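You operate a simulated robot arm through the tools that you are given. There is no shell and no other tool.

You run a simulated robot arm. Do the job below in one go: nothing can be reset, and whatever is moved stays where it is left.

TASK
Put things in order on the top of the cream bench. At the end: the gold padlock from the top of the cream bench stands on top of the gold foot valve; the white tag from the top of the cream bench stands on top of the brown carton (marked "Shaft seals"); the gold link from the top of the cream bench is in the grey tub; the silver filter from the top of the cream bench stands on top of the grey cable box; whatever was shut is shut again. Leave all else as you found it, and nothing knocked over.

It is judged by the outcome, as a careful person would: the job done as asked, and still so three seconds after it is handed in. It fails if anything else is knocked over, pushed out of place, dropped, spilled or broken. Lids that push on must go on centred and level and be pressed home; caps that screw on are set level and turned clockwise until they are tight.

THE ROBOT
A 7-joint arm with a two-finger parallel gripper, fixed in place. Base frame: the origin is at the foot of the arm, x ahead of it, y to its left, z up; the work surface is at about z = 0. Lengths are in m, angles in degrees, forces in N, time in s.
With the tool pointing down near the work surface it reaches from about 0.22 to 0.58 m from the base axis. Its first joint turns from -66.0 to 66.0 degrees. Payload 2.5 kg.
The TCP is the grasp point between the finger pads, 0.023 m short of the fingertips. In the tool frame z runs along the fingers and y along their closing line. Largest opening 0.094 m; finger width 0.038, thickness 0.01; the body of the gripper, 0.054 by 0.096 m, starts 0.039 m behind the TCP.
Orientation is that of the tool frame in the base frame, as a unit quaternion [x, y, z, w]. With the fingers straight down and closing along the base's y, the tool's x points along the base's -x, its y along +y and its z along -z.

THE INTERFACE
- The arm moves only by the tool jog_arm. Its argument "deltas" is a list of rows, each an object of numbers (a shift or turn left out is 0, a gripper value left out holds the last): "hand": the finger opening in m, from 0 to 0.094; "dx", "dy", "dz": the shift along the tool's x, y, z in units of 50 mm (1.0 is 50 mm); "wx", "wy", "wz": the turn, a rotation vector about the tool's x, y, z in units of 4 degrees (1.0 is 4 degrees). In form: [{"hand": .., "dx": .., "dy": .., "dz": .., "wx": .., "wy": .., "wz": ..}, ...]. A call has 1 to 20 rows; each row shifts and turns the commanded pose from where the row before left it, along the tool's axes as they then stand. A call with a number of a shift or a turn outside -1 to 1 is refused whole. A row lasts 0.2 s, in which the tool goes at most 0.05 m and 8.6 degrees; a call with a longer step from one row to the next is refused whole, and so is a gripper value outside its range. A pose out of reach is approached as far as the arm can. The call stops where the force on the tool passes 40 N (or 10 N more than at its start, if that is more) or the arm is blocked; 0.2 s more then pass. The fingers move at their own pace (about 0.108 m/s each) and stop on an object; they squeeze with about 29 N. The grip force told is the motor's: it shows also when the fingers shut on nothing. Time passes only in rows, and 0.2 s behind the last, so rows that do not move let the fingers close. The reply holds the time, the measured pose of the TCP, the force on the tool along the base axes, the opening and the grip force, in the units named above and with some noise, with the torque about the TCP (base axes, N m) and any sound that the robot's microphone picked up, and new pictures: "views" is both (left out), scene, wrist or none.
- Cameras (640 x 400 px; columns grow to the right, rows downward): "scene" is fixed at [0.1327, -0.42, 0.5459]; the picture's right is [0.80, -0.60, 0.00], its down [-0.34, -0.45, -0.83] and it looks along [0.50, 0.66, -0.56] (base axes); focal length 337 px, centre (320, 200). "wrist" rides on the gripper at [0.086, 0.016, -0.075] in the tool frame; the picture's right is [-0.18, 0.98, 0.00], its down [-0.58, -0.11, -0.81] and it looks along [-0.79, -0.15, 0.59] (tool axes); focal length 243 px, centre (320, 200). There is no depth. A picture from a camera that has moved, and an enlarged one, comes with that camera's place and axes in the base frame and with its lens. The place of the scene camera against the robot may be out by one fixed shift of up to 0.018 m in any direction.
- zoom(camera, box): a new picture of the part [left, top, right, bottom] of that camera's present view, enlarged. It takes no simulated time.
- job_done(): hands the job in; it is judged then, once.

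Nothing tells you positions but the pictures and the camera data. Unless the task says otherwise, let go and move clear before handing in.

The tools are called as name(argument=value, ...) on one line, values as JSON. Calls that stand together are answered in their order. jog_arm: Moves the arm, as the interface text tells. Its arguments: {"type":"object","properties":{"deltas":{"type":"array","items":{"type":"object","properties":{"hand":{"type":"number"},"dx":{"type":"number"},"dy":{"type":"number"},"dz":{"type":"number"},"wx":{"type":"number"},"wy":{"type":"number"},"wz":{"type":"number"}}}},"views":{"type":"string","enum":["both","scene","wrist","none"]}},"required":["deltas"]} The other tools are called the same way: zoom (camera, box) takes an enlarged picture of a part of a camera's view; job_done () hands the job in.

At the start:

```text
time: 0.0
tool_pos: [0.3463, 0.1164, 0.2861]
tcp_rot: [0.0, 1.0, 0.0, 0.0]
wrist_force: [-0.3, -0.9, 0.4]
ft_torque: [0.03, -0.02, -0.04]
width: 0.094
grasp_force: 0.1
```

scene: 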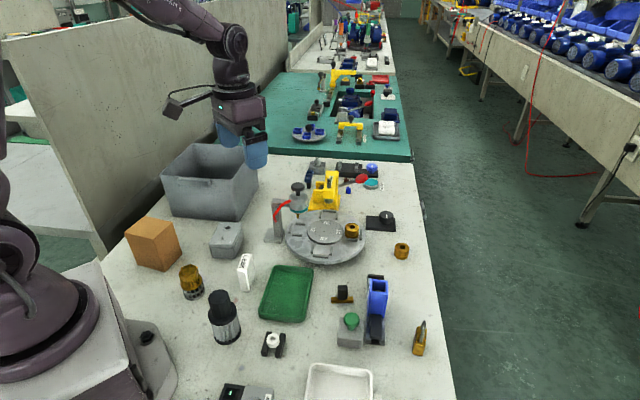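
wrist: 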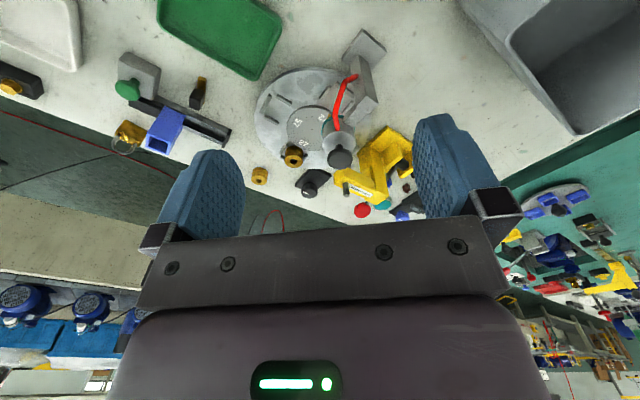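

I see the cream bench with a grey tub, a brown carton, a grey box, a gold/brown cylinder, a green tray and various small parts. I'll zoom in to identify each item before moving anything.

zoom(camera="scene", box=[100, 200, 280, 320])

zoom(camera="scene", box=[260, 150, 440, 270])

zoom(camera="scene", box=[300, 260, 460, 370])

zoom(camera="scene", box=[180, 290, 380, 400])

zoom(camera="wrist", box=[0, 0, 320, 200])

zoom(camera="wrist", box=[240, 0, 480, 230])

```text
3.33 times, centred on (190, 260) of scene
camera zoom: at [0.1327, -0.42, 0.5459], right [0.8, -0.6, 0.0], down [-0.34, -0.45, -0.83], along [0.5, 0.66, -0.56], focal length 1122 px, centre (753, 0)
```

zoom: 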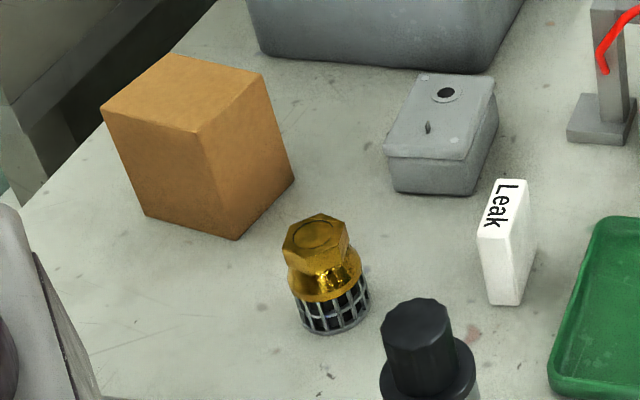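

```text
3.33 times, centred on (350, 210) of scene
camera zoom: at [0.1327, -0.42, 0.5459], right [0.8, -0.6, 0.0], down [-0.34, -0.45, -0.83], along [0.5, 0.66, -0.56], focal length 1122 px, centre (220, 167)
```

zoom: 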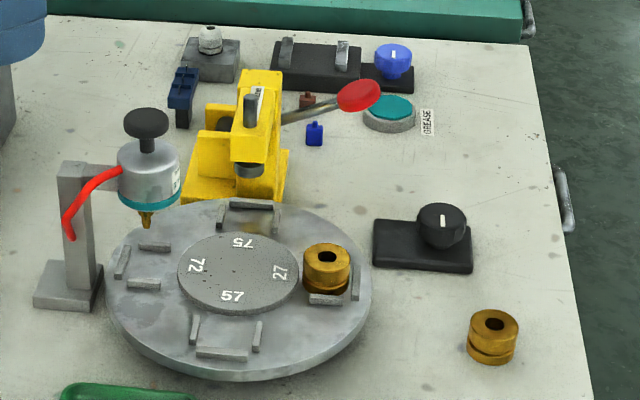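

```text
3.64 times, centred on (380, 315) of scene
camera zoom: at [0.1327, -0.42, 0.5459], right [0.8, -0.6, 0.0], down [-0.34, -0.45, -0.83], along [0.5, 0.66, -0.56], focal length 1224 px, centre (102, -218)
```

zoom: 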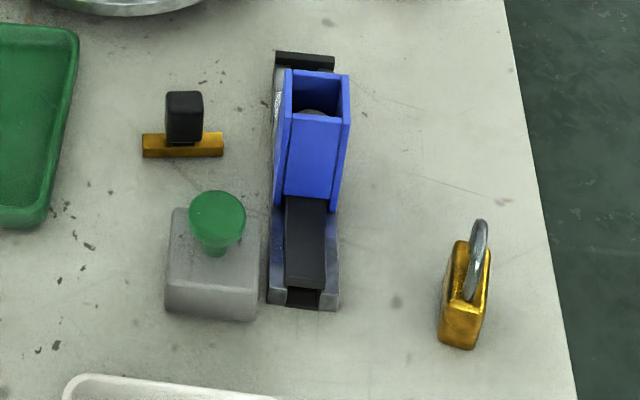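

```text
3.20 times, centred on (280, 345) of scene
camera zoom: at [0.1327, -0.42, 0.5459], right [0.8, -0.6, 0.0], down [-0.34, -0.45, -0.83], along [0.5, 0.66, -0.56], focal length 1077 px, centre (448, -264)
```

zoom: 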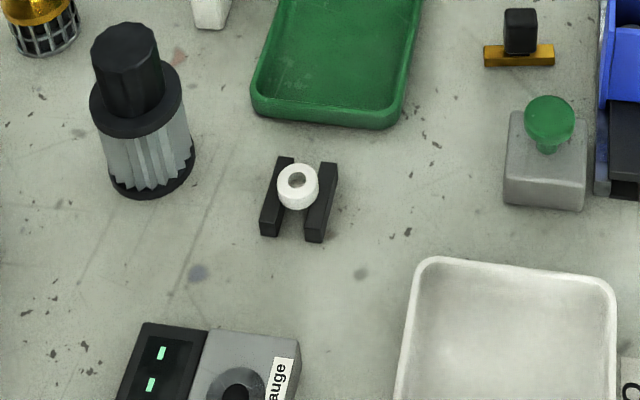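

```text
2.00 times, centred on (160, 100) of wrist
camera zoom: at [0.2605, 0.133, 0.3594], right [0.18, 0.98, 0.0], down [0.58, -0.11, 0.81], along [0.79, -0.15, -0.59], focal length 485 px, centre (640, 400)
```

zoom: 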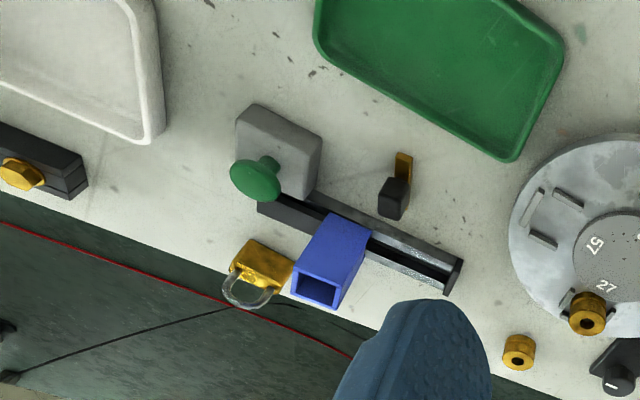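

```text
1.74 times, centred on (360, 115) of wrist
camera zoom: at [0.2605, 0.133, 0.3594], right [0.18, 0.98, 0.0], down [0.58, -0.11, 0.81], along [0.79, -0.15, -0.59], focal length 422 px, centre (250, 348)
```

zoom: 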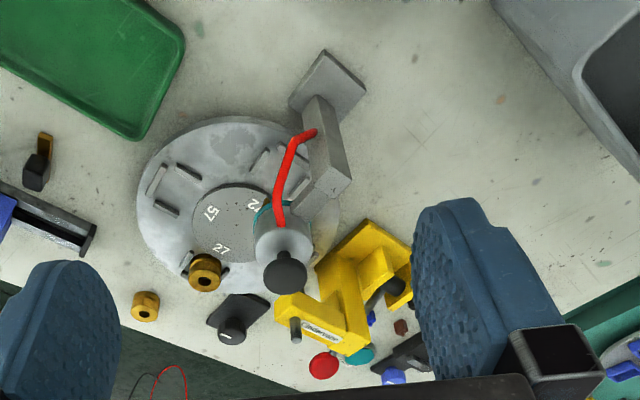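

The padlock, the "Leak" tag, the carton, the foot valve and the grey box all look clear. I still need to find out which item is the gold link and where the labels are, so I'll zoom further.

zoom(camera="scene", box=[320, 270, 400, 320])

zoom(camera="scene", box=[200, 340, 380, 400])

zoom(camera="scene", box=[150, 130, 290, 230])

zoom(camera="scene", box=[290, 150, 400, 210])

zoom(camera="wrist", box=[0, 40, 160, 140])

zoom(camera="scene", box=[260, 60, 420, 160])

```text
8.00 times, centred on (360, 295) of scene
camera zoom: at [0.1327, -0.42, 0.5459], right [0.8, -0.6, 0.0], down [-0.34, -0.45, -0.83], along [0.5, 0.66, -0.56], focal length 2693 px, centre (0, -560)
```

zoom: 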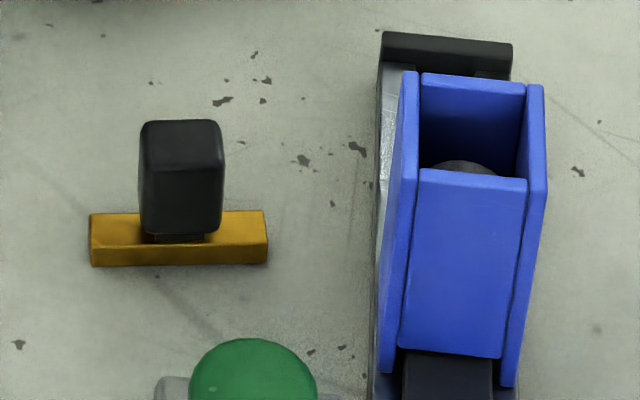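

```text
3.56 times, centred on (290, 370) of scene
camera zoom: at [0.1327, -0.42, 0.5459], right [0.8, -0.6, 0.0], down [-0.34, -0.45, -0.83], along [0.5, 0.66, -0.56], focal length 1197 px, centre (427, -404)
```

zoom: 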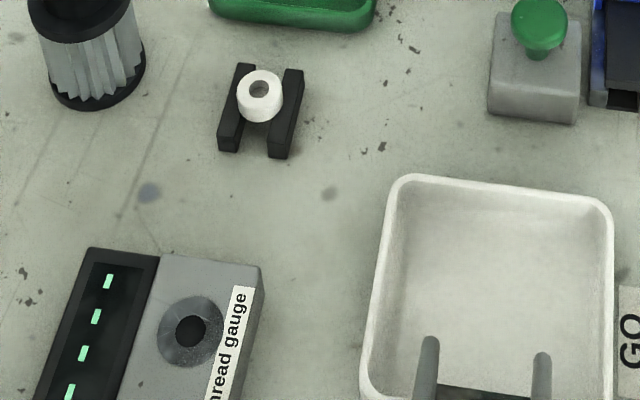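

```text
4.00 times, centred on (220, 180) of scene
camera zoom: at [0.1327, -0.42, 0.5459], right [0.8, -0.6, 0.0], down [-0.34, -0.45, -0.83], along [0.5, 0.66, -0.56], focal length 1347 px, centre (720, 280)
```

zoom: 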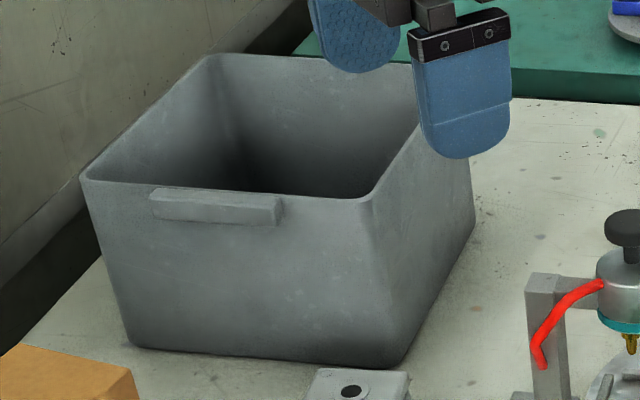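

```text
5.82 times, centred on (345, 180) of scene
camera zoom: at [0.1327, -0.42, 0.5459], right [0.8, -0.6, 0.0], down [-0.34, -0.45, -0.83], along [0.5, 0.66, -0.56], focal length 1959 px, centre (174, 316)
```

zoom: 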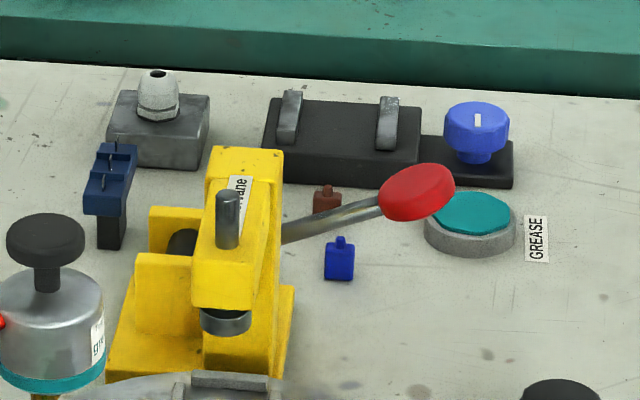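

```text
4.00 times, centred on (80, 90) of wrist
camera zoom: at [0.2605, 0.133, 0.3594], right [0.18, 0.98, 0.0], down [0.58, -0.11, 0.81], along [0.79, -0.15, -0.59], focal length 970 px, centre (1280, 640)
```

zoom: 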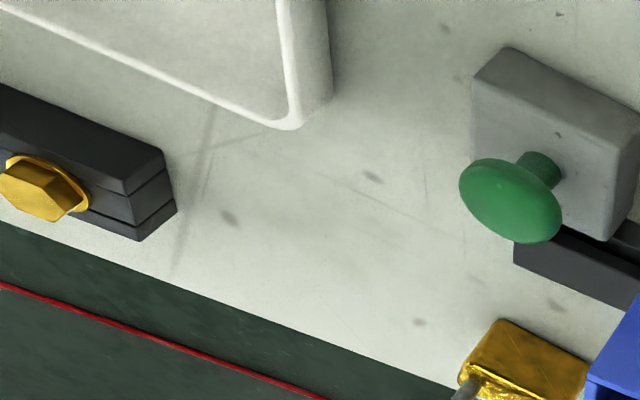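

```text
4.00 times, centred on (340, 110) of scene
camera zoom: at [0.1327, -0.42, 0.5459], right [0.8, -0.6, 0.0], down [-0.34, -0.45, -0.83], along [0.5, 0.66, -0.56], focal length 1347 px, centre (240, 560)
```

zoom: 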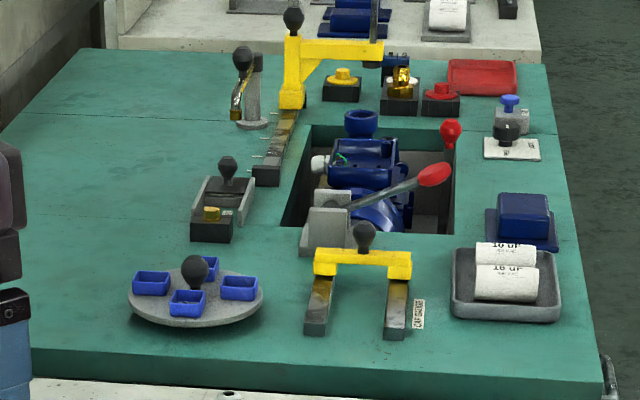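

The bench reads clearly: the foot valve (gold, caged base), the silver filter (pleated, black cap), the "Leak" tag, the padlock, the carton, and a grey box with a lid hole. The gold bar with a black grip is probably the link. I'll raise the arm and swing right to see the rest of the bench and calibrate the cameras.

jog_arm(deltas=[{"dx": 0.185, "dy": -0.866, "dz": -0.296}, {"dx": 0.185, "dy": -0.866, "dz": -0.296}, {"dx": 0.185, "dy": -0.866, "dz": -0.296}, {"dx": 0.185, "dy": -0.866, "dz": -0.296}, {"dx": 0.185, "dy": -0.866, "dz": -0.296}, {}], views="both")

```text
time: 1.4
tool_pos: [0.2998, -0.1014, 0.3602]
tcp_rot: [-0.001, 1.0, -0.001, 0.0]
wrist_force: [-0.3, 0.3, 0.6]
ft_torque: [-0.01, 0.01, 0.0]
width: 0.0942
grasp_force: 0.1
camera wrist: at [0.2151, -0.0836, 0.4335], right [0.18, 0.98, 0.0], down [0.58, -0.11, 0.81], along [0.79, -0.15, -0.59], focal length 243 px, centre (320, 200)
```

scene: 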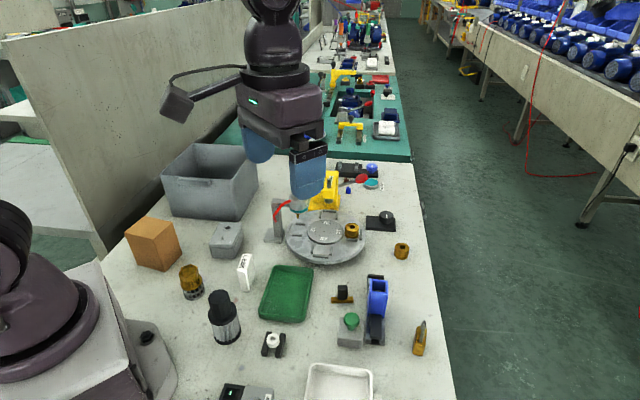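
wrist: 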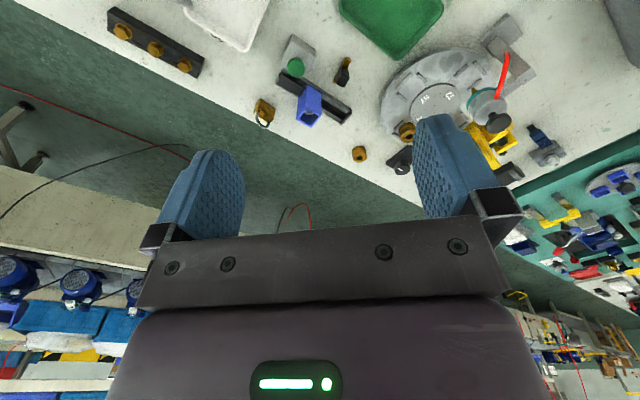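

The wrist view shows a black rack with three gold plugs at the right end, and the padlock standing free near the bench edge. I'll zoom in on the fingers in the scene view to calibrate it, and on the other items too.

zoom(camera="scene", box=[230, 120, 350, 210])

zoom(camera="wrist", box=[90, 0, 290, 130])

zoom(camera="wrist", box=[240, 20, 440, 170])

```text
4.44 times, centred on (290, 165) of scene
camera zoom: at [0.1327, -0.42, 0.5459], right [0.8, -0.6, 0.0], down [-0.34, -0.45, -0.83], along [0.5, 0.66, -0.56], focal length 1496 px, centre (453, 356)
```

zoom: 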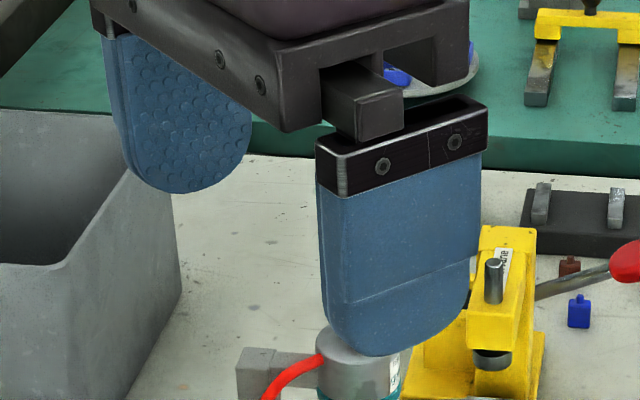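

```text
3.08 times, centred on (190, 65) of wrist
camera zoom: at [0.2151, -0.0836, 0.4335], right [0.18, 0.98, 0.0], down [0.58, -0.11, 0.81], along [0.79, -0.15, -0.59], focal length 746 px, centre (720, 615)
```

zoom: 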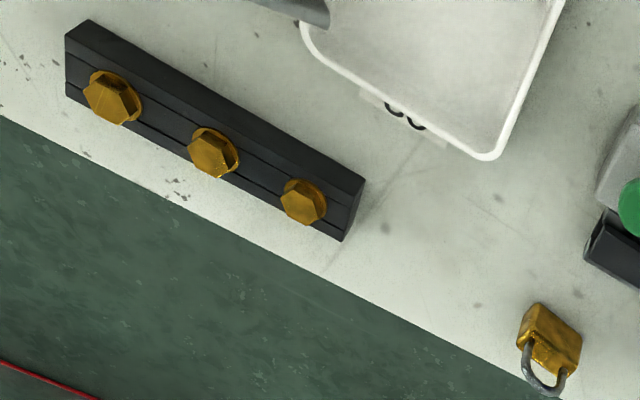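

```text
2.67 times, centred on (340, 95) of wrist
camera zoom: at [0.2151, -0.0836, 0.4335], right [0.18, 0.98, 0.0], down [0.58, -0.11, 0.81], along [0.79, -0.15, -0.59], focal length 647 px, centre (267, 480)
```

zoom: 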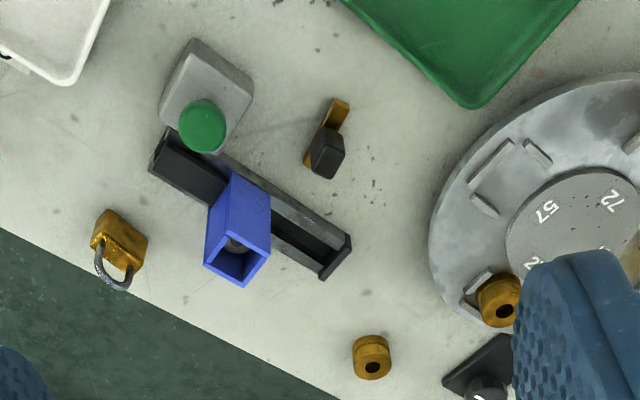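

The wrist and scene views differ by about 12 mm, and I take the wrist view as the more accurate. The padlock is near (0.469, -0.24) with its broad face turned about 39°. I'll turn the tool to match and hover above it.

jog_arm(deltas=[{"wz": -0.975, "dz": 0.36}, {"wz": -0.975, "dz": 0.36}, {"wz": -0.975, "dz": 0.36}, {"wz": -0.975, "dz": 0.36}, {"wz": -0.975, "dz": 0.36}, {"wz": -0.975, "dz": 0.36}, {"wz": -0.975, "dz": 0.36}, {"wz": -0.975, "dz": 0.36}, {"wz": -0.975, "dz": 0.36}, {"wz": -0.975, "dz": 0.36}, {"dx": -0.173, "dy": -0.86}, {"dx": -0.173, "dy": -0.86}, {"dx": -0.173, "dy": -0.86}, {"dx": -0.173, "dy": -0.86}, {"dx": -0.173, "dy": -0.86}, {}], views="both")

```text
time: 4.8
tool_pos: [0.4691, -0.2387, 0.1808]
tcp_rot: [-0.334, 0.942, 0.002, -0.001]
wrist_force: [-0.8, -0.6, 0.1]
ft_torque: [-0.01, 0.05, 0.0]
width: 0.0941
grasp_force: 0.1
camera wrist: at [0.3936, -0.2798, 0.2551], right [-0.48, 0.88, 0.0], down [0.52, 0.28, 0.81], along [0.71, 0.38, -0.59], focal length 243 px, centre (320, 200)
```

scene: 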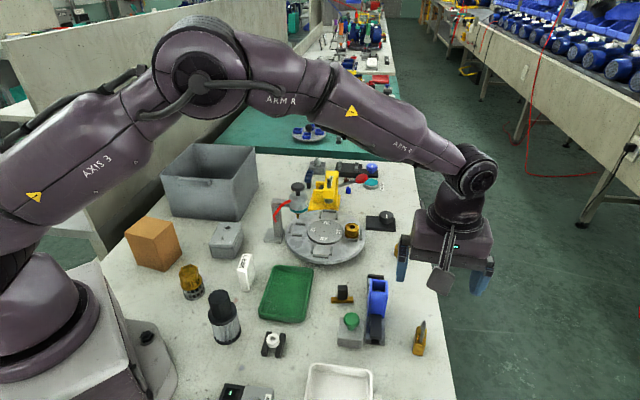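
wrist: 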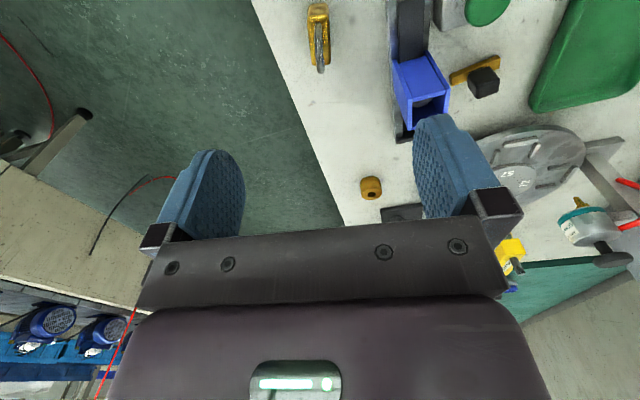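

The padlock sits almost edge-on right under the grasp point. I'll zoom in to check its alignment and height.

zoom(camera="wrist", box=[260, 0, 380, 75])

zoom(camera="wrist", box=[380, 0, 540, 130])

zoom(camera="scene", box=[390, 310, 450, 360])

```text
5.33 times, centred on (320, 38) of wrist
camera zoom: at [0.3936, -0.2798, 0.2551], right [-0.48, 0.88, 0.0], down [0.52, 0.28, 0.81], along [0.71, 0.38, -0.59], focal length 1294 px, centre (320, 1067)
```

zoom: 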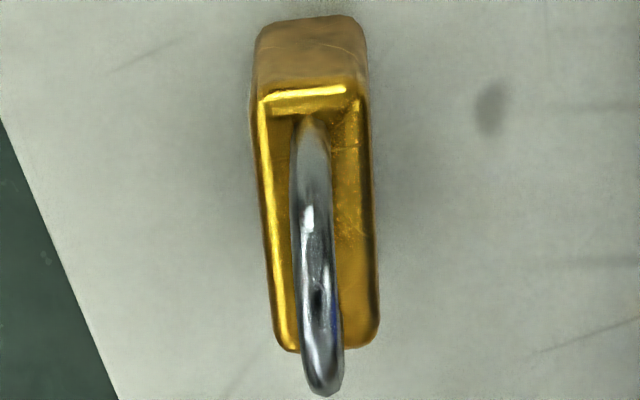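

```text
3.08 times, centred on (460, 65) of wrist
camera zoom: at [0.3936, -0.2798, 0.2551], right [-0.48, 0.88, 0.0], down [0.52, 0.28, 0.81], along [0.71, 0.38, -0.59], focal length 746 px, centre (-111, 615)
```

zoom: 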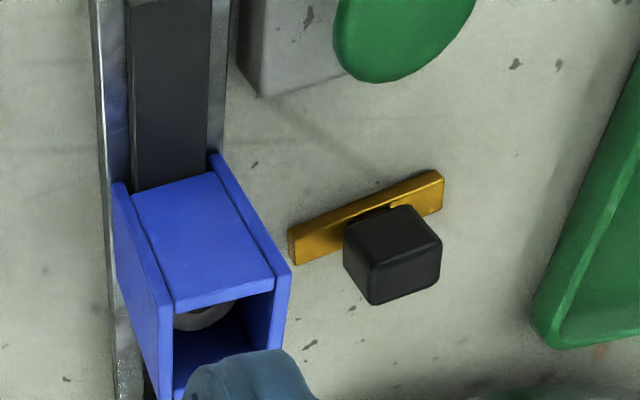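

```text
8.00 times, centred on (420, 335) of scene
camera zoom: at [0.1327, -0.42, 0.5459], right [0.8, -0.6, 0.0], down [-0.34, -0.45, -0.83], along [0.5, 0.66, -0.56], focal length 2693 px, centre (-480, -880)
```

zoom: 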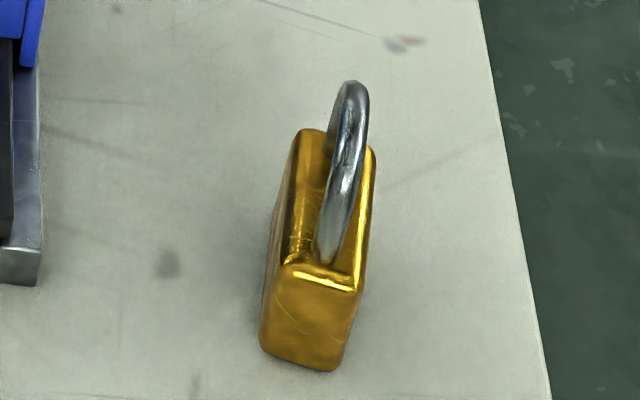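

The padlock centre is near (0.469, -0.239), its width axis is at about 32° and its body is about 30 mm tall. A rail is only about 6 cm away, so I'll use a reduced opening of 50 mm, correct the yaw by 7° and descend.

jog_arm(deltas=[{"hand": 0.05, "wz": 0.9}, {"wz": 0.9}, {"dz": 0.7}, {"dz": 0.8}, {"dz": 0.7}, {"dz": 0.4}, {"dz": 0.25}, {}], views="both")

```text
time: 6.6
tool_pos: [0.4687, -0.2397, 0.0362]
tcp_rot: [-0.275, 0.962, 0.0, 0.0]
wrist_force: [-0.4, -0.3, -0.1]
ft_torque: [-0.03, -0.03, -0.02]
width: 0.0502
grasp_force: 0.2
camera wrist: at [0.3882, -0.2704, 0.1107], right [-0.36, 0.93, 0.0], down [0.55, 0.21, 0.81], along [0.75, 0.29, -0.59], focal length 243 px, centre (320, 200)
```

scene: 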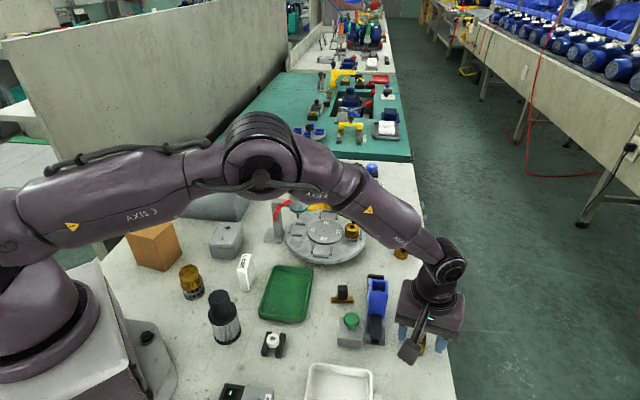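
wrist: 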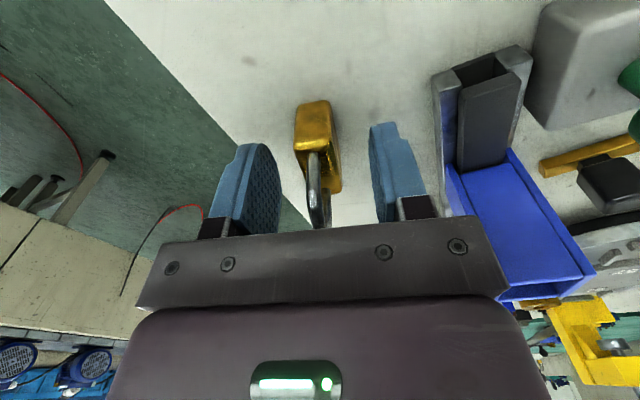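

The padlock is centred between the fingers and the rail is clear. I'll lower the last 8 mm and close.

jog_arm(deltas=[{"dz": 0.16}, {"hand": 0.0}, {}, {}, {}], views="wrist")

```text
time: 7.8
tool_pos: [0.4683, -0.2396, 0.0296]
tcp_rot: [-0.274, 0.962, 0.0, 0.0]
wrist_force: [0.5, 0.9, 1.0]
ft_torque: [0.04, -0.03, 0.01]
width: 0.0177
grasp_force: 29.4
camera wrist: at [0.3884, -0.2709, 0.1034], right [-0.36, 0.93, 0.0], down [0.55, 0.21, 0.81], along [0.75, 0.29, -0.59], focal length 243 px, centre (320, 200)
```

wrist: 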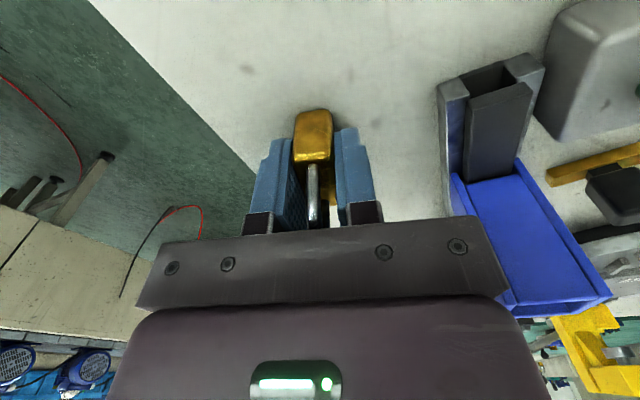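

I have the padlock, gripped at 17.7 mm. I'll lift it clear and carry it to a hover above the foot valve.

jog_arm(deltas=[{"dz": -0.5}, {"dz": -0.98}, {"dz": -0.98}, {"dz": -0.98}, {"dz": -0.98}, {}], views="both")

jog_arm(deltas=[{"dx": 0.077, "dy": 0.836}, {"dx": 0.077, "dy": 0.836}, {"dx": 0.077, "dy": 0.836}, {"dx": 0.077, "dy": 0.836}, {"dx": 0.077, "dy": 0.836}, {"dx": 0.077, "dy": 0.836}, {"dx": 0.077, "dy": 0.836}, {"dx": 0.077, "dy": 0.836}, {"dx": 0.077, "dy": 0.836}, {}], views="both")

```text
time: 9.2
tool_pos: [0.4693, -0.2391, 0.2475]
tcp_rot: [-0.274, 0.962, -0.001, 0.0]
wrist_force: [1.1, 0.3, -0.6]
ft_torque: [-0.02, -0.02, 0.0]
width: 0.0177
grasp_force: 28.9
camera wrist: at [0.3883, -0.2698, 0.3216], right [-0.36, 0.93, 0.0], down [0.55, 0.21, 0.81], along [0.75, 0.29, -0.59], focal length 243 px, centre (320, 200)
```

scene: 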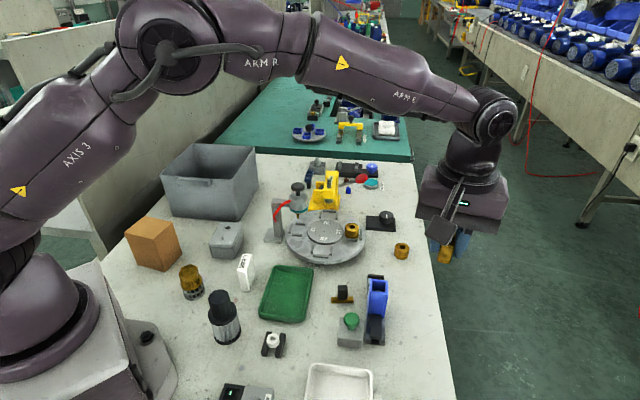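
wrist: 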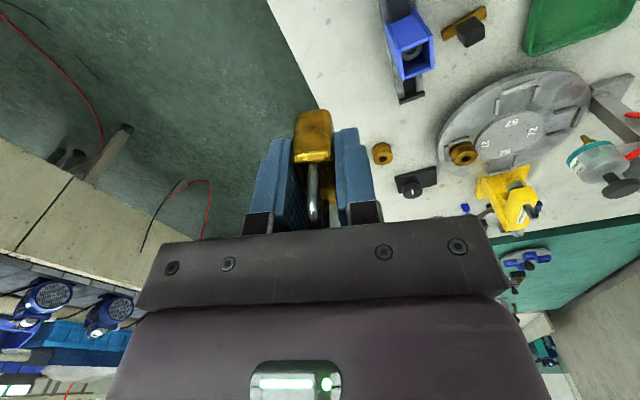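

```text
time: 11.4
tool_pos: [0.2431, 0.0614, 0.2491]
tcp_rot: [-0.274, 0.962, 0.0, -0.001]
wrist_force: [-0.8, -0.9, -1.2]
ft_torque: [-0.03, 0.02, -0.01]
width: 0.0173
grasp_force: 29.3
camera wrist: at [0.1616, 0.0302, 0.3237], right [-0.36, 0.93, 0.0], down [0.55, 0.21, 0.81], along [0.75, 0.29, -0.59], focal length 243 px, centre (320, 200)
```

scene: 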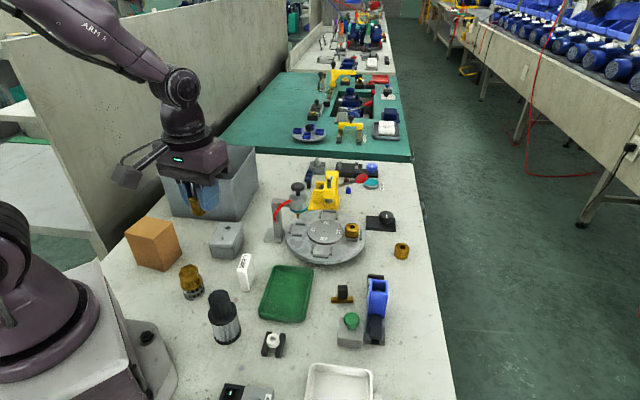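
wrist: 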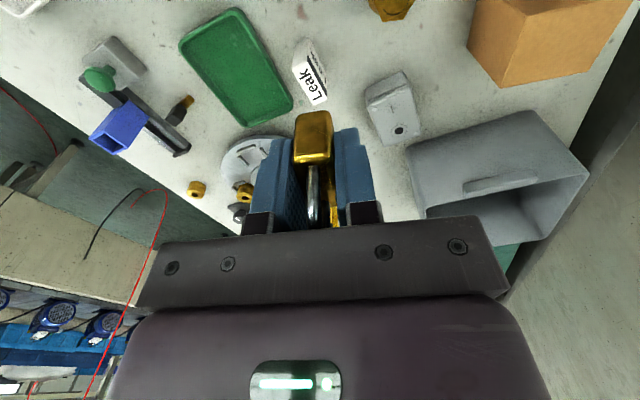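

All the left-hand targets now show in the wrist view. I'll zoom in to pin down the valve, tag, cable box, carton and tub.

zoom(camera="wrist", box=[340, 0, 440, 62])

zoom(camera="wrist", box=[270, 20, 430, 150])

zoom(camera="wrist", box=[400, 0, 640, 250])

zoom(camera="wrist", box=[60, 0, 260, 170])

```text
6.40 times, centred on (390, 31) of wrist
camera zoom: at [0.1616, 0.0302, 0.3237], right [-0.36, 0.93, 0.0], down [0.55, 0.21, 0.81], along [0.75, 0.29, -0.59], focal length 1553 px, centre (-128, 1282)
```

zoom: 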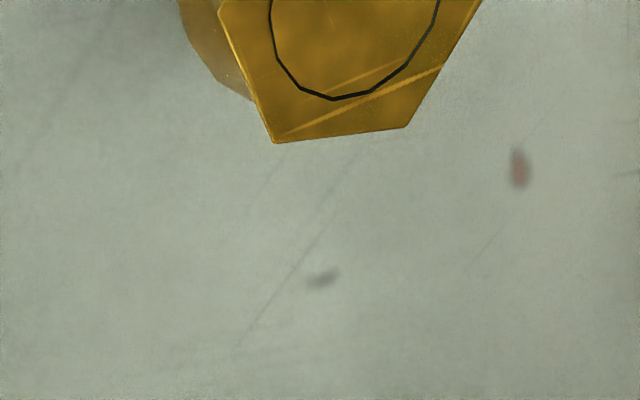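

```text
3.08 times, centred on (350, 85) of wrist
camera zoom: at [0.1616, 0.0302, 0.3237], right [-0.36, 0.93, 0.0], down [0.55, 0.21, 0.81], along [0.75, 0.29, -0.59], focal length 746 px, centre (228, 554)
```

zoom: 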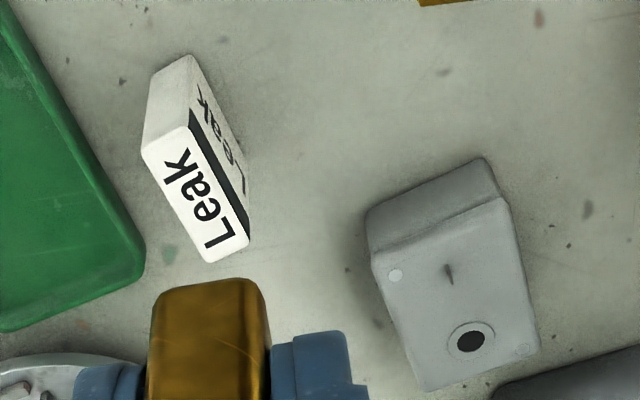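

```text
1.60 times, centred on (520, 125) of wrist
camera zoom: at [0.1616, 0.0302, 0.3237], right [-0.36, 0.93, 0.0], down [0.55, 0.21, 0.81], along [0.75, 0.29, -0.59], focal length 388 px, centre (0, 320)
```

zoom: 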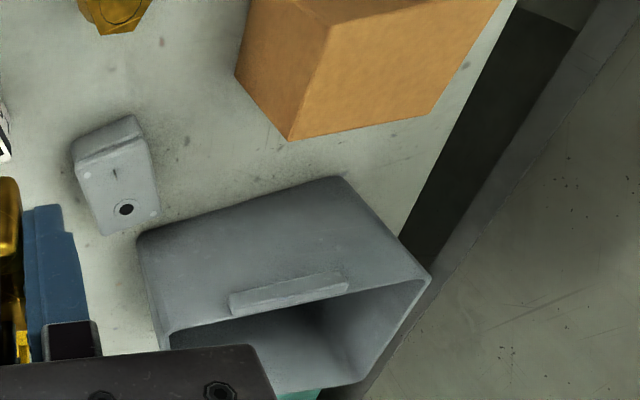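

```text
2.35 times, centred on (160, 85) of wrist
camera zoom: at [0.1616, 0.0302, 0.3237], right [-0.36, 0.93, 0.0], down [0.55, 0.21, 0.81], along [0.75, 0.29, -0.59], focal length 571 px, centre (696, 471)
```

zoom: 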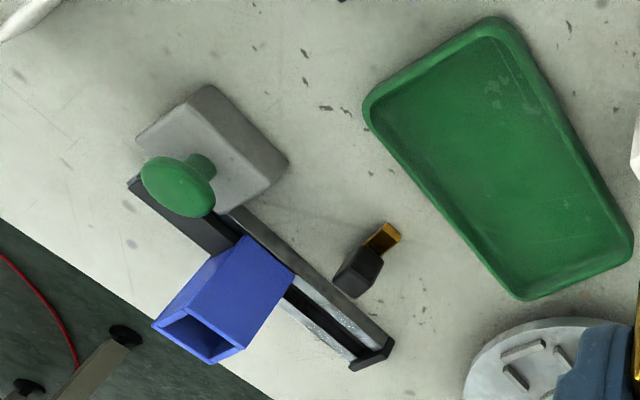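

The valve top is a hex about 31 mm across at around (0.200, 0.115), height about 0.06. I'll hover over it and fine-check before lowering the padlock.

jog_arm(deltas=[{"dx": 0.086, "dy": 0.678}, {"dx": 0.086, "dy": 0.678}, {"dz": 0.5}, {"dz": 0.5}, {}], views="both")

```text
time: 12.6
tool_pos: [0.1989, 0.115, 0.2019]
tcp_rot: [-0.274, 0.962, 0.0, -0.001]
wrist_force: [0.2, -0.4, -0.8]
ft_torque: [0.0, 0.02, 0.04]
width: 0.0175
grasp_force: 29.4
camera wrist: at [0.1177, 0.0836, 0.2764], right [-0.36, 0.93, 0.0], down [0.55, 0.21, 0.81], along [0.75, 0.29, -0.59], focal length 243 px, centre (320, 200)
```

scene: 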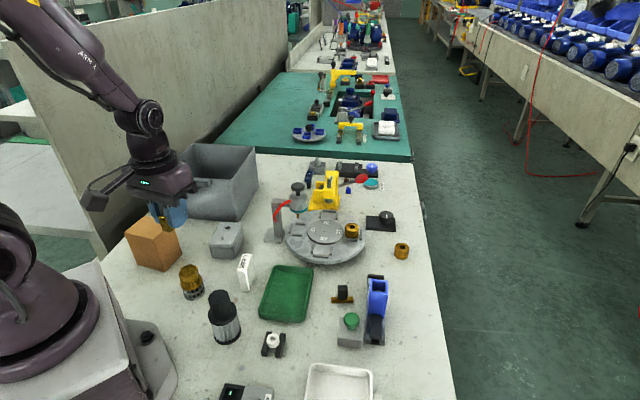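
wrist: 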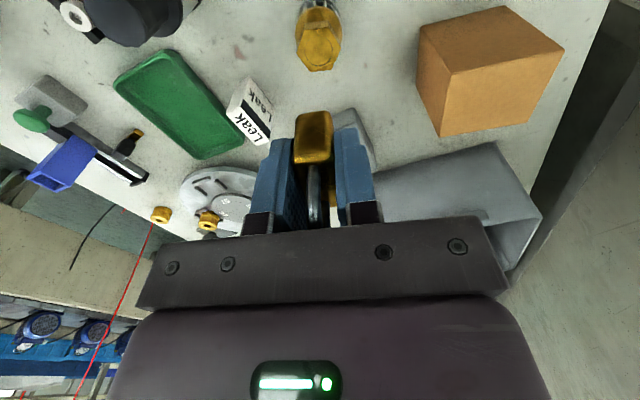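

zoom(camera="wrist", box=[260, 0, 380, 75])

zoom(camera="wrist", box=[400, 0, 580, 140])

zoom(camera="scene", box=[120, 180, 240, 310])

zoom(camera="wrist", box=[40, 0, 280, 150])

```text
5.33 times, centred on (320, 38) of wrist
camera zoom: at [0.1177, 0.0836, 0.2764], right [-0.36, 0.93, 0.0], down [0.55, 0.21, 0.81], along [0.75, 0.29, -0.59], focal length 1294 px, centre (320, 1067)
```

zoom: 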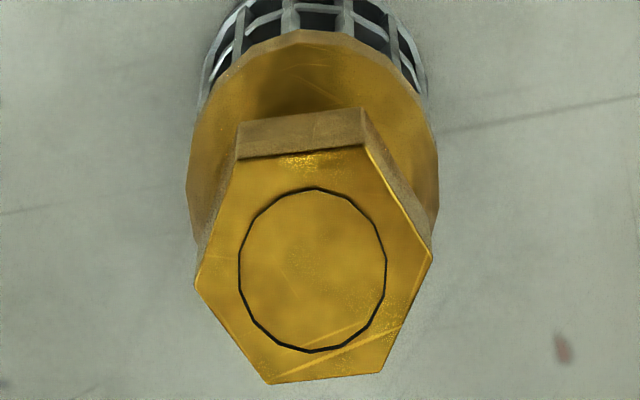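

```text
2.86 times, centred on (490, 70) of wrist
camera zoom: at [0.1177, 0.0836, 0.2764], right [-0.36, 0.93, 0.0], down [0.55, 0.21, 0.81], along [0.75, 0.29, -0.59], focal length 693 px, centre (-166, 571)
```

zoom: 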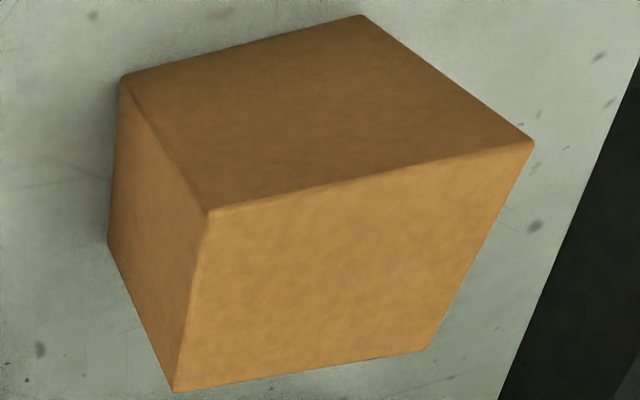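

```text
3.08 times, centred on (180, 245) of scene
camera zoom: at [0.1327, -0.42, 0.5459], right [0.8, -0.6, 0.0], down [-0.34, -0.45, -0.83], along [0.5, 0.66, -0.56], focal length 1036 px, centre (751, 62)
```

zoom: 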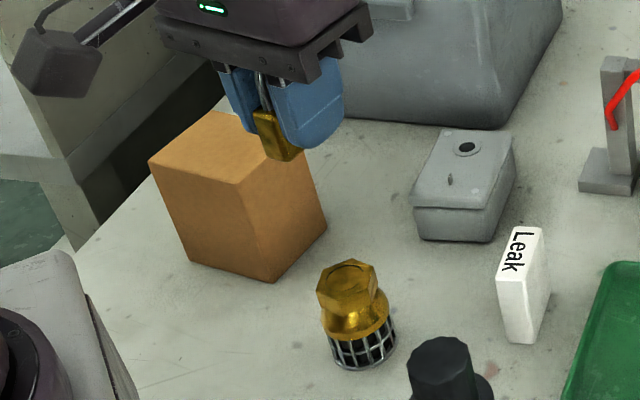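

```text
2.67 times, centred on (160, 75) of wrist
camera zoom: at [0.1177, 0.0836, 0.2764], right [-0.36, 0.93, 0.0], down [0.55, 0.21, 0.81], along [0.75, 0.29, -0.59], focal length 647 px, centre (747, 533)
```

zoom: 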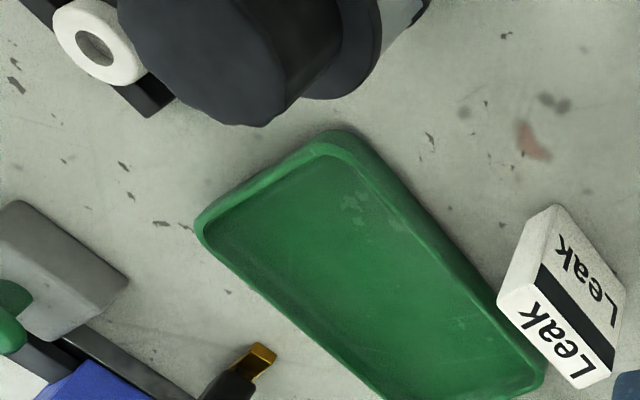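

The padlock is within 2 mm of the valve centre laterally. I'll lower partway and look again to fix the fore-aft offset and the valve height.

jog_arm(deltas=[{"dz": 0.5}, {"dz": 0.5}, {}], views="both")

zoom(camera="wrist", box=[260, 40, 380, 115])

zoom(camera="scene", box=[140, 200, 240, 310])

```text
time: 13.4
tool_pos: [0.196, 0.1118, 0.1507]
tcp_rot: [-0.274, 0.962, 0.0, 0.0]
wrist_force: [0.1, 0.0, 0.0]
ft_torque: [0.0, -0.04, 0.03]
width: 0.0174
grasp_force: 29.1
camera wrist: at [0.1159, 0.0817, 0.2255], right [-0.36, 0.93, 0.0], down [0.55, 0.21, 0.81], along [0.75, 0.29, -0.59], focal length 243 px, centre (320, 200)
```

scene: 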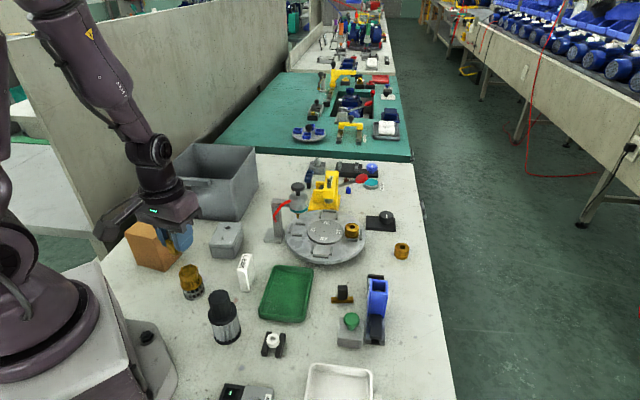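
wrist: 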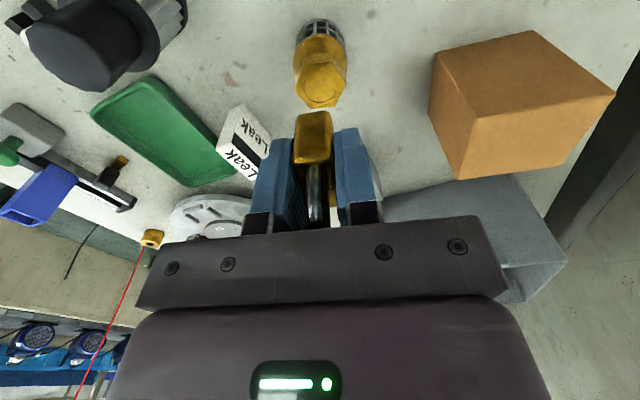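

```text
5.33 times, centred on (320, 78) of wrist
camera zoom: at [0.1159, 0.0817, 0.2255], right [-0.36, 0.93, 0.0], down [0.55, 0.21, 0.81], along [0.75, 0.29, -0.59], focal length 1294 px, centre (320, 853)
```

zoom: 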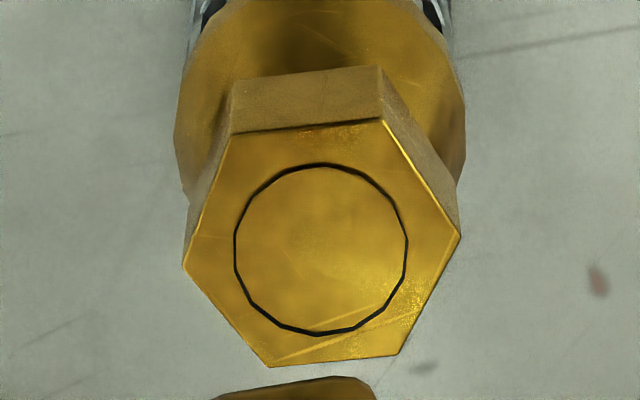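

```text
3.64 times, centred on (190, 255) of scene
camera zoom: at [0.1327, -0.42, 0.5459], right [0.8, -0.6, 0.0], down [-0.34, -0.45, -0.83], along [0.5, 0.66, -0.56], focal length 1224 px, centre (793, 0)
```

zoom: 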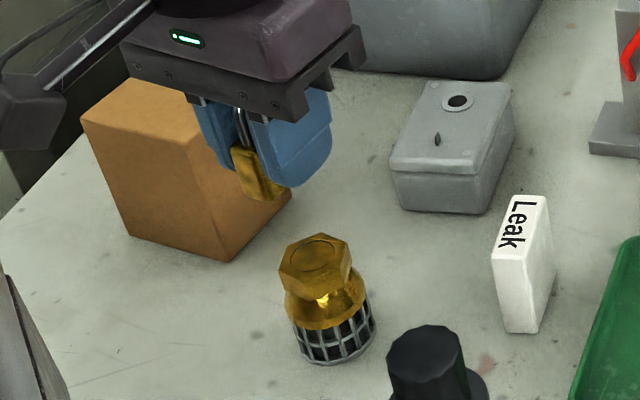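

Triangulating the two views puts the valve top centre at (0.200, 0.114, 0.062). I'll shift 4 mm forward and lower the padlock to just above it.

jog_arm(deltas=[{"dx": -0.09}, {"dz": 0.4}, {"dz": 0.4}, {"dz": 0.24}, {}, {}], views="both")

zoom(camera="wrist", box=[240, 80, 400, 180])

zoom(camera="scene", box=[140, 220, 240, 310])

```text
time: 14.8
tool_pos: [0.2005, 0.1141, 0.0977]
tcp_rot: [-0.275, 0.962, 0.0, 0.0]
wrist_force: [0.4, 0.3, -1.0]
ft_torque: [0.0, -0.01, 0.0]
width: 0.0173
grasp_force: 29.0
camera wrist: at [0.1206, 0.0829, 0.1713], right [-0.36, 0.93, 0.0], down [0.55, 0.21, 0.81], along [0.75, 0.29, -0.59], focal length 243 px, centre (320, 200)
```

scene: 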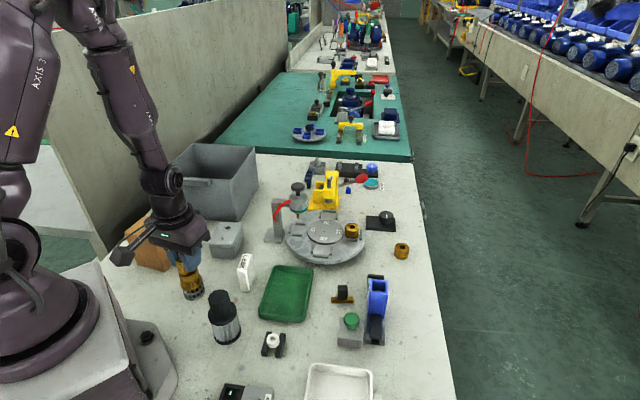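
wrist: 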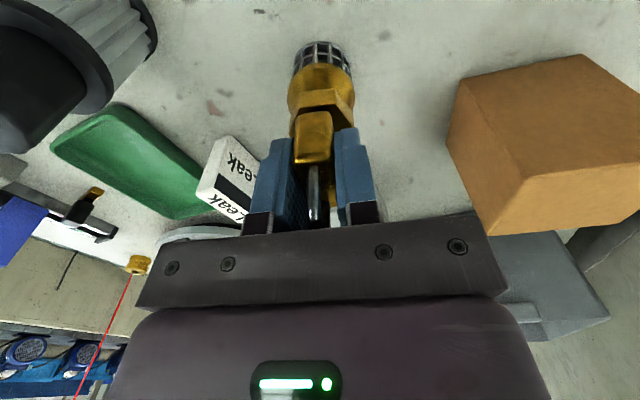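

```text
4.00 times, centred on (320, 130) of wrist
camera zoom: at [0.1206, 0.0829, 0.1713], right [-0.36, 0.93, 0.0], down [0.55, 0.21, 0.81], along [0.75, 0.29, -0.59], focal length 970 px, centre (320, 480)
```

zoom: 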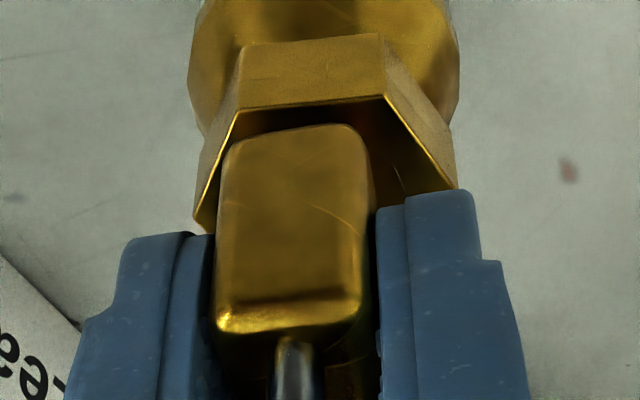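

```text
4.44 times, centred on (190, 265) of scene
camera zoom: at [0.1327, -0.42, 0.5459], right [0.8, -0.6, 0.0], down [-0.34, -0.45, -0.83], along [0.5, 0.66, -0.56], focal length 1496 px, centre (898, -89)
```

zoom: 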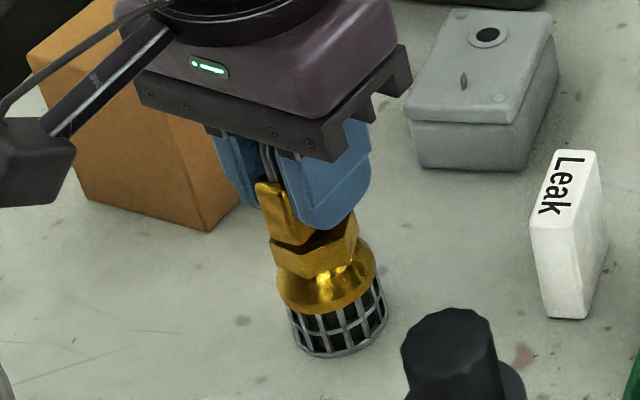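

The padlock hovers about 7 mm above the hex and is centred on it. I'll lower in small steps and watch the force for contact.

jog_arm(deltas=[{"dz": 0.05}, {"dz": 0.03}, {}], views="none")

jog_arm(deltas=[{"dz": 0.025}, {}], views="none")

jog_arm(deltas=[{"dz": 0.02}, {}], views="wrist")

```text
time: 15.6
tool_pos: [0.2012, 0.115, 0.0937]
tcp_rot: [-0.274, 0.962, 0.0, 0.0]
wrist_force: [0.0, 0.3, -1.2]
ft_torque: [-0.04, 0.01, -0.03]
width: 0.0176
grasp_force: 29.2
```

```text
time: 16.2
tool_pos: [0.2019, 0.1153, 0.0931]
tcp_rot: [-0.273, 0.962, 0.0, 0.0]
wrist_force: [-2.7, 0.3, 18.2]
ft_torque: [-0.1, 0.15, 0.02]
width: 0.0173
grasp_force: 29.5
```

```text
time: 16.8
tool_pos: [0.2011, 0.1157, 0.0927]
tcp_rot: [-0.274, 0.962, 0.0, 0.001]
wrist_force: [2.1, -2.4, 19.2]
ft_torque: [-0.09, -0.01, -0.01]
width: 0.0176
grasp_force: 29.1
camera wrist: at [0.1207, 0.0847, 0.1659], right [-0.36, 0.93, 0.0], down [0.55, 0.21, 0.81], along [0.75, 0.29, -0.59], focal length 243 px, centre (320, 200)
```

wrist: 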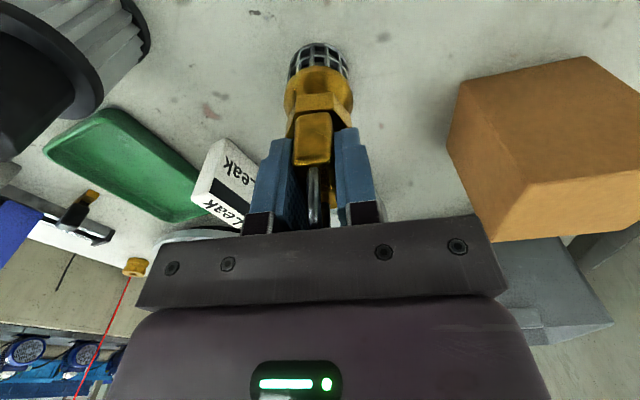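

Contact is confirmed at about 19 N. I'll ease off slightly, check the alignment, then release.

jog_arm(deltas=[{"dz": -0.025}, {}], views="wrist")

zoom(camera="wrist", box=[240, 80, 400, 180])

zoom(camera="scene", box=[160, 240, 230, 310])

```text
time: 17.4
tool_pos: [0.2004, 0.1156, 0.0932]
tcp_rot: [-0.275, 0.961, -0.001, 0.0]
wrist_force: [-0.5, -0.1, 0.1]
ft_torque: [0.01, -0.04, 0.0]
width: 0.0174
grasp_force: 28.6
camera wrist: at [0.1201, 0.0851, 0.1671], right [-0.36, 0.93, 0.0], down [0.55, 0.21, 0.81], along [0.75, 0.29, -0.59], focal length 243 px, centre (320, 200)
```

wrist: 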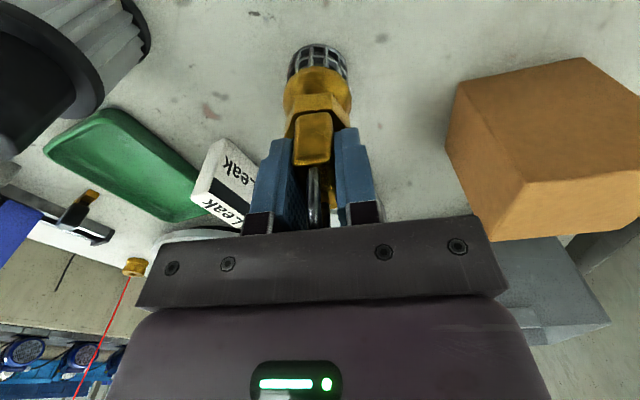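

```text
4.00 times, centred on (320, 130) of wrist
camera zoom: at [0.1201, 0.0851, 0.1671], right [-0.36, 0.93, 0.0], down [0.55, 0.21, 0.81], along [0.75, 0.29, -0.59], focal length 970 px, centre (320, 480)
```

zoom: 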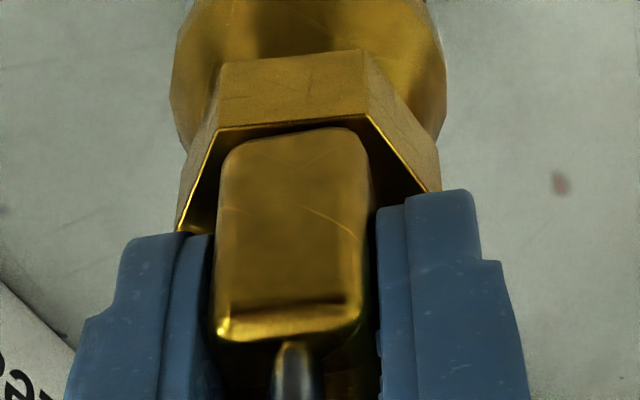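

```text
5.71 times, centred on (195, 275) of scene
camera zoom: at [0.1327, -0.42, 0.5459], right [0.8, -0.6, 0.0], down [-0.34, -0.45, -0.83], along [0.5, 0.66, -0.56], focal length 1924 px, centre (1034, -229)
```

zoom: 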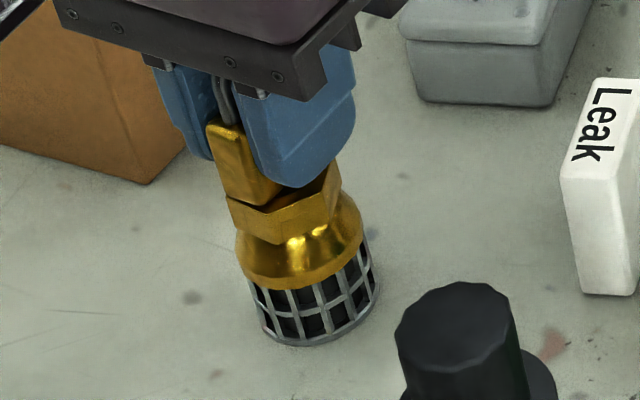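

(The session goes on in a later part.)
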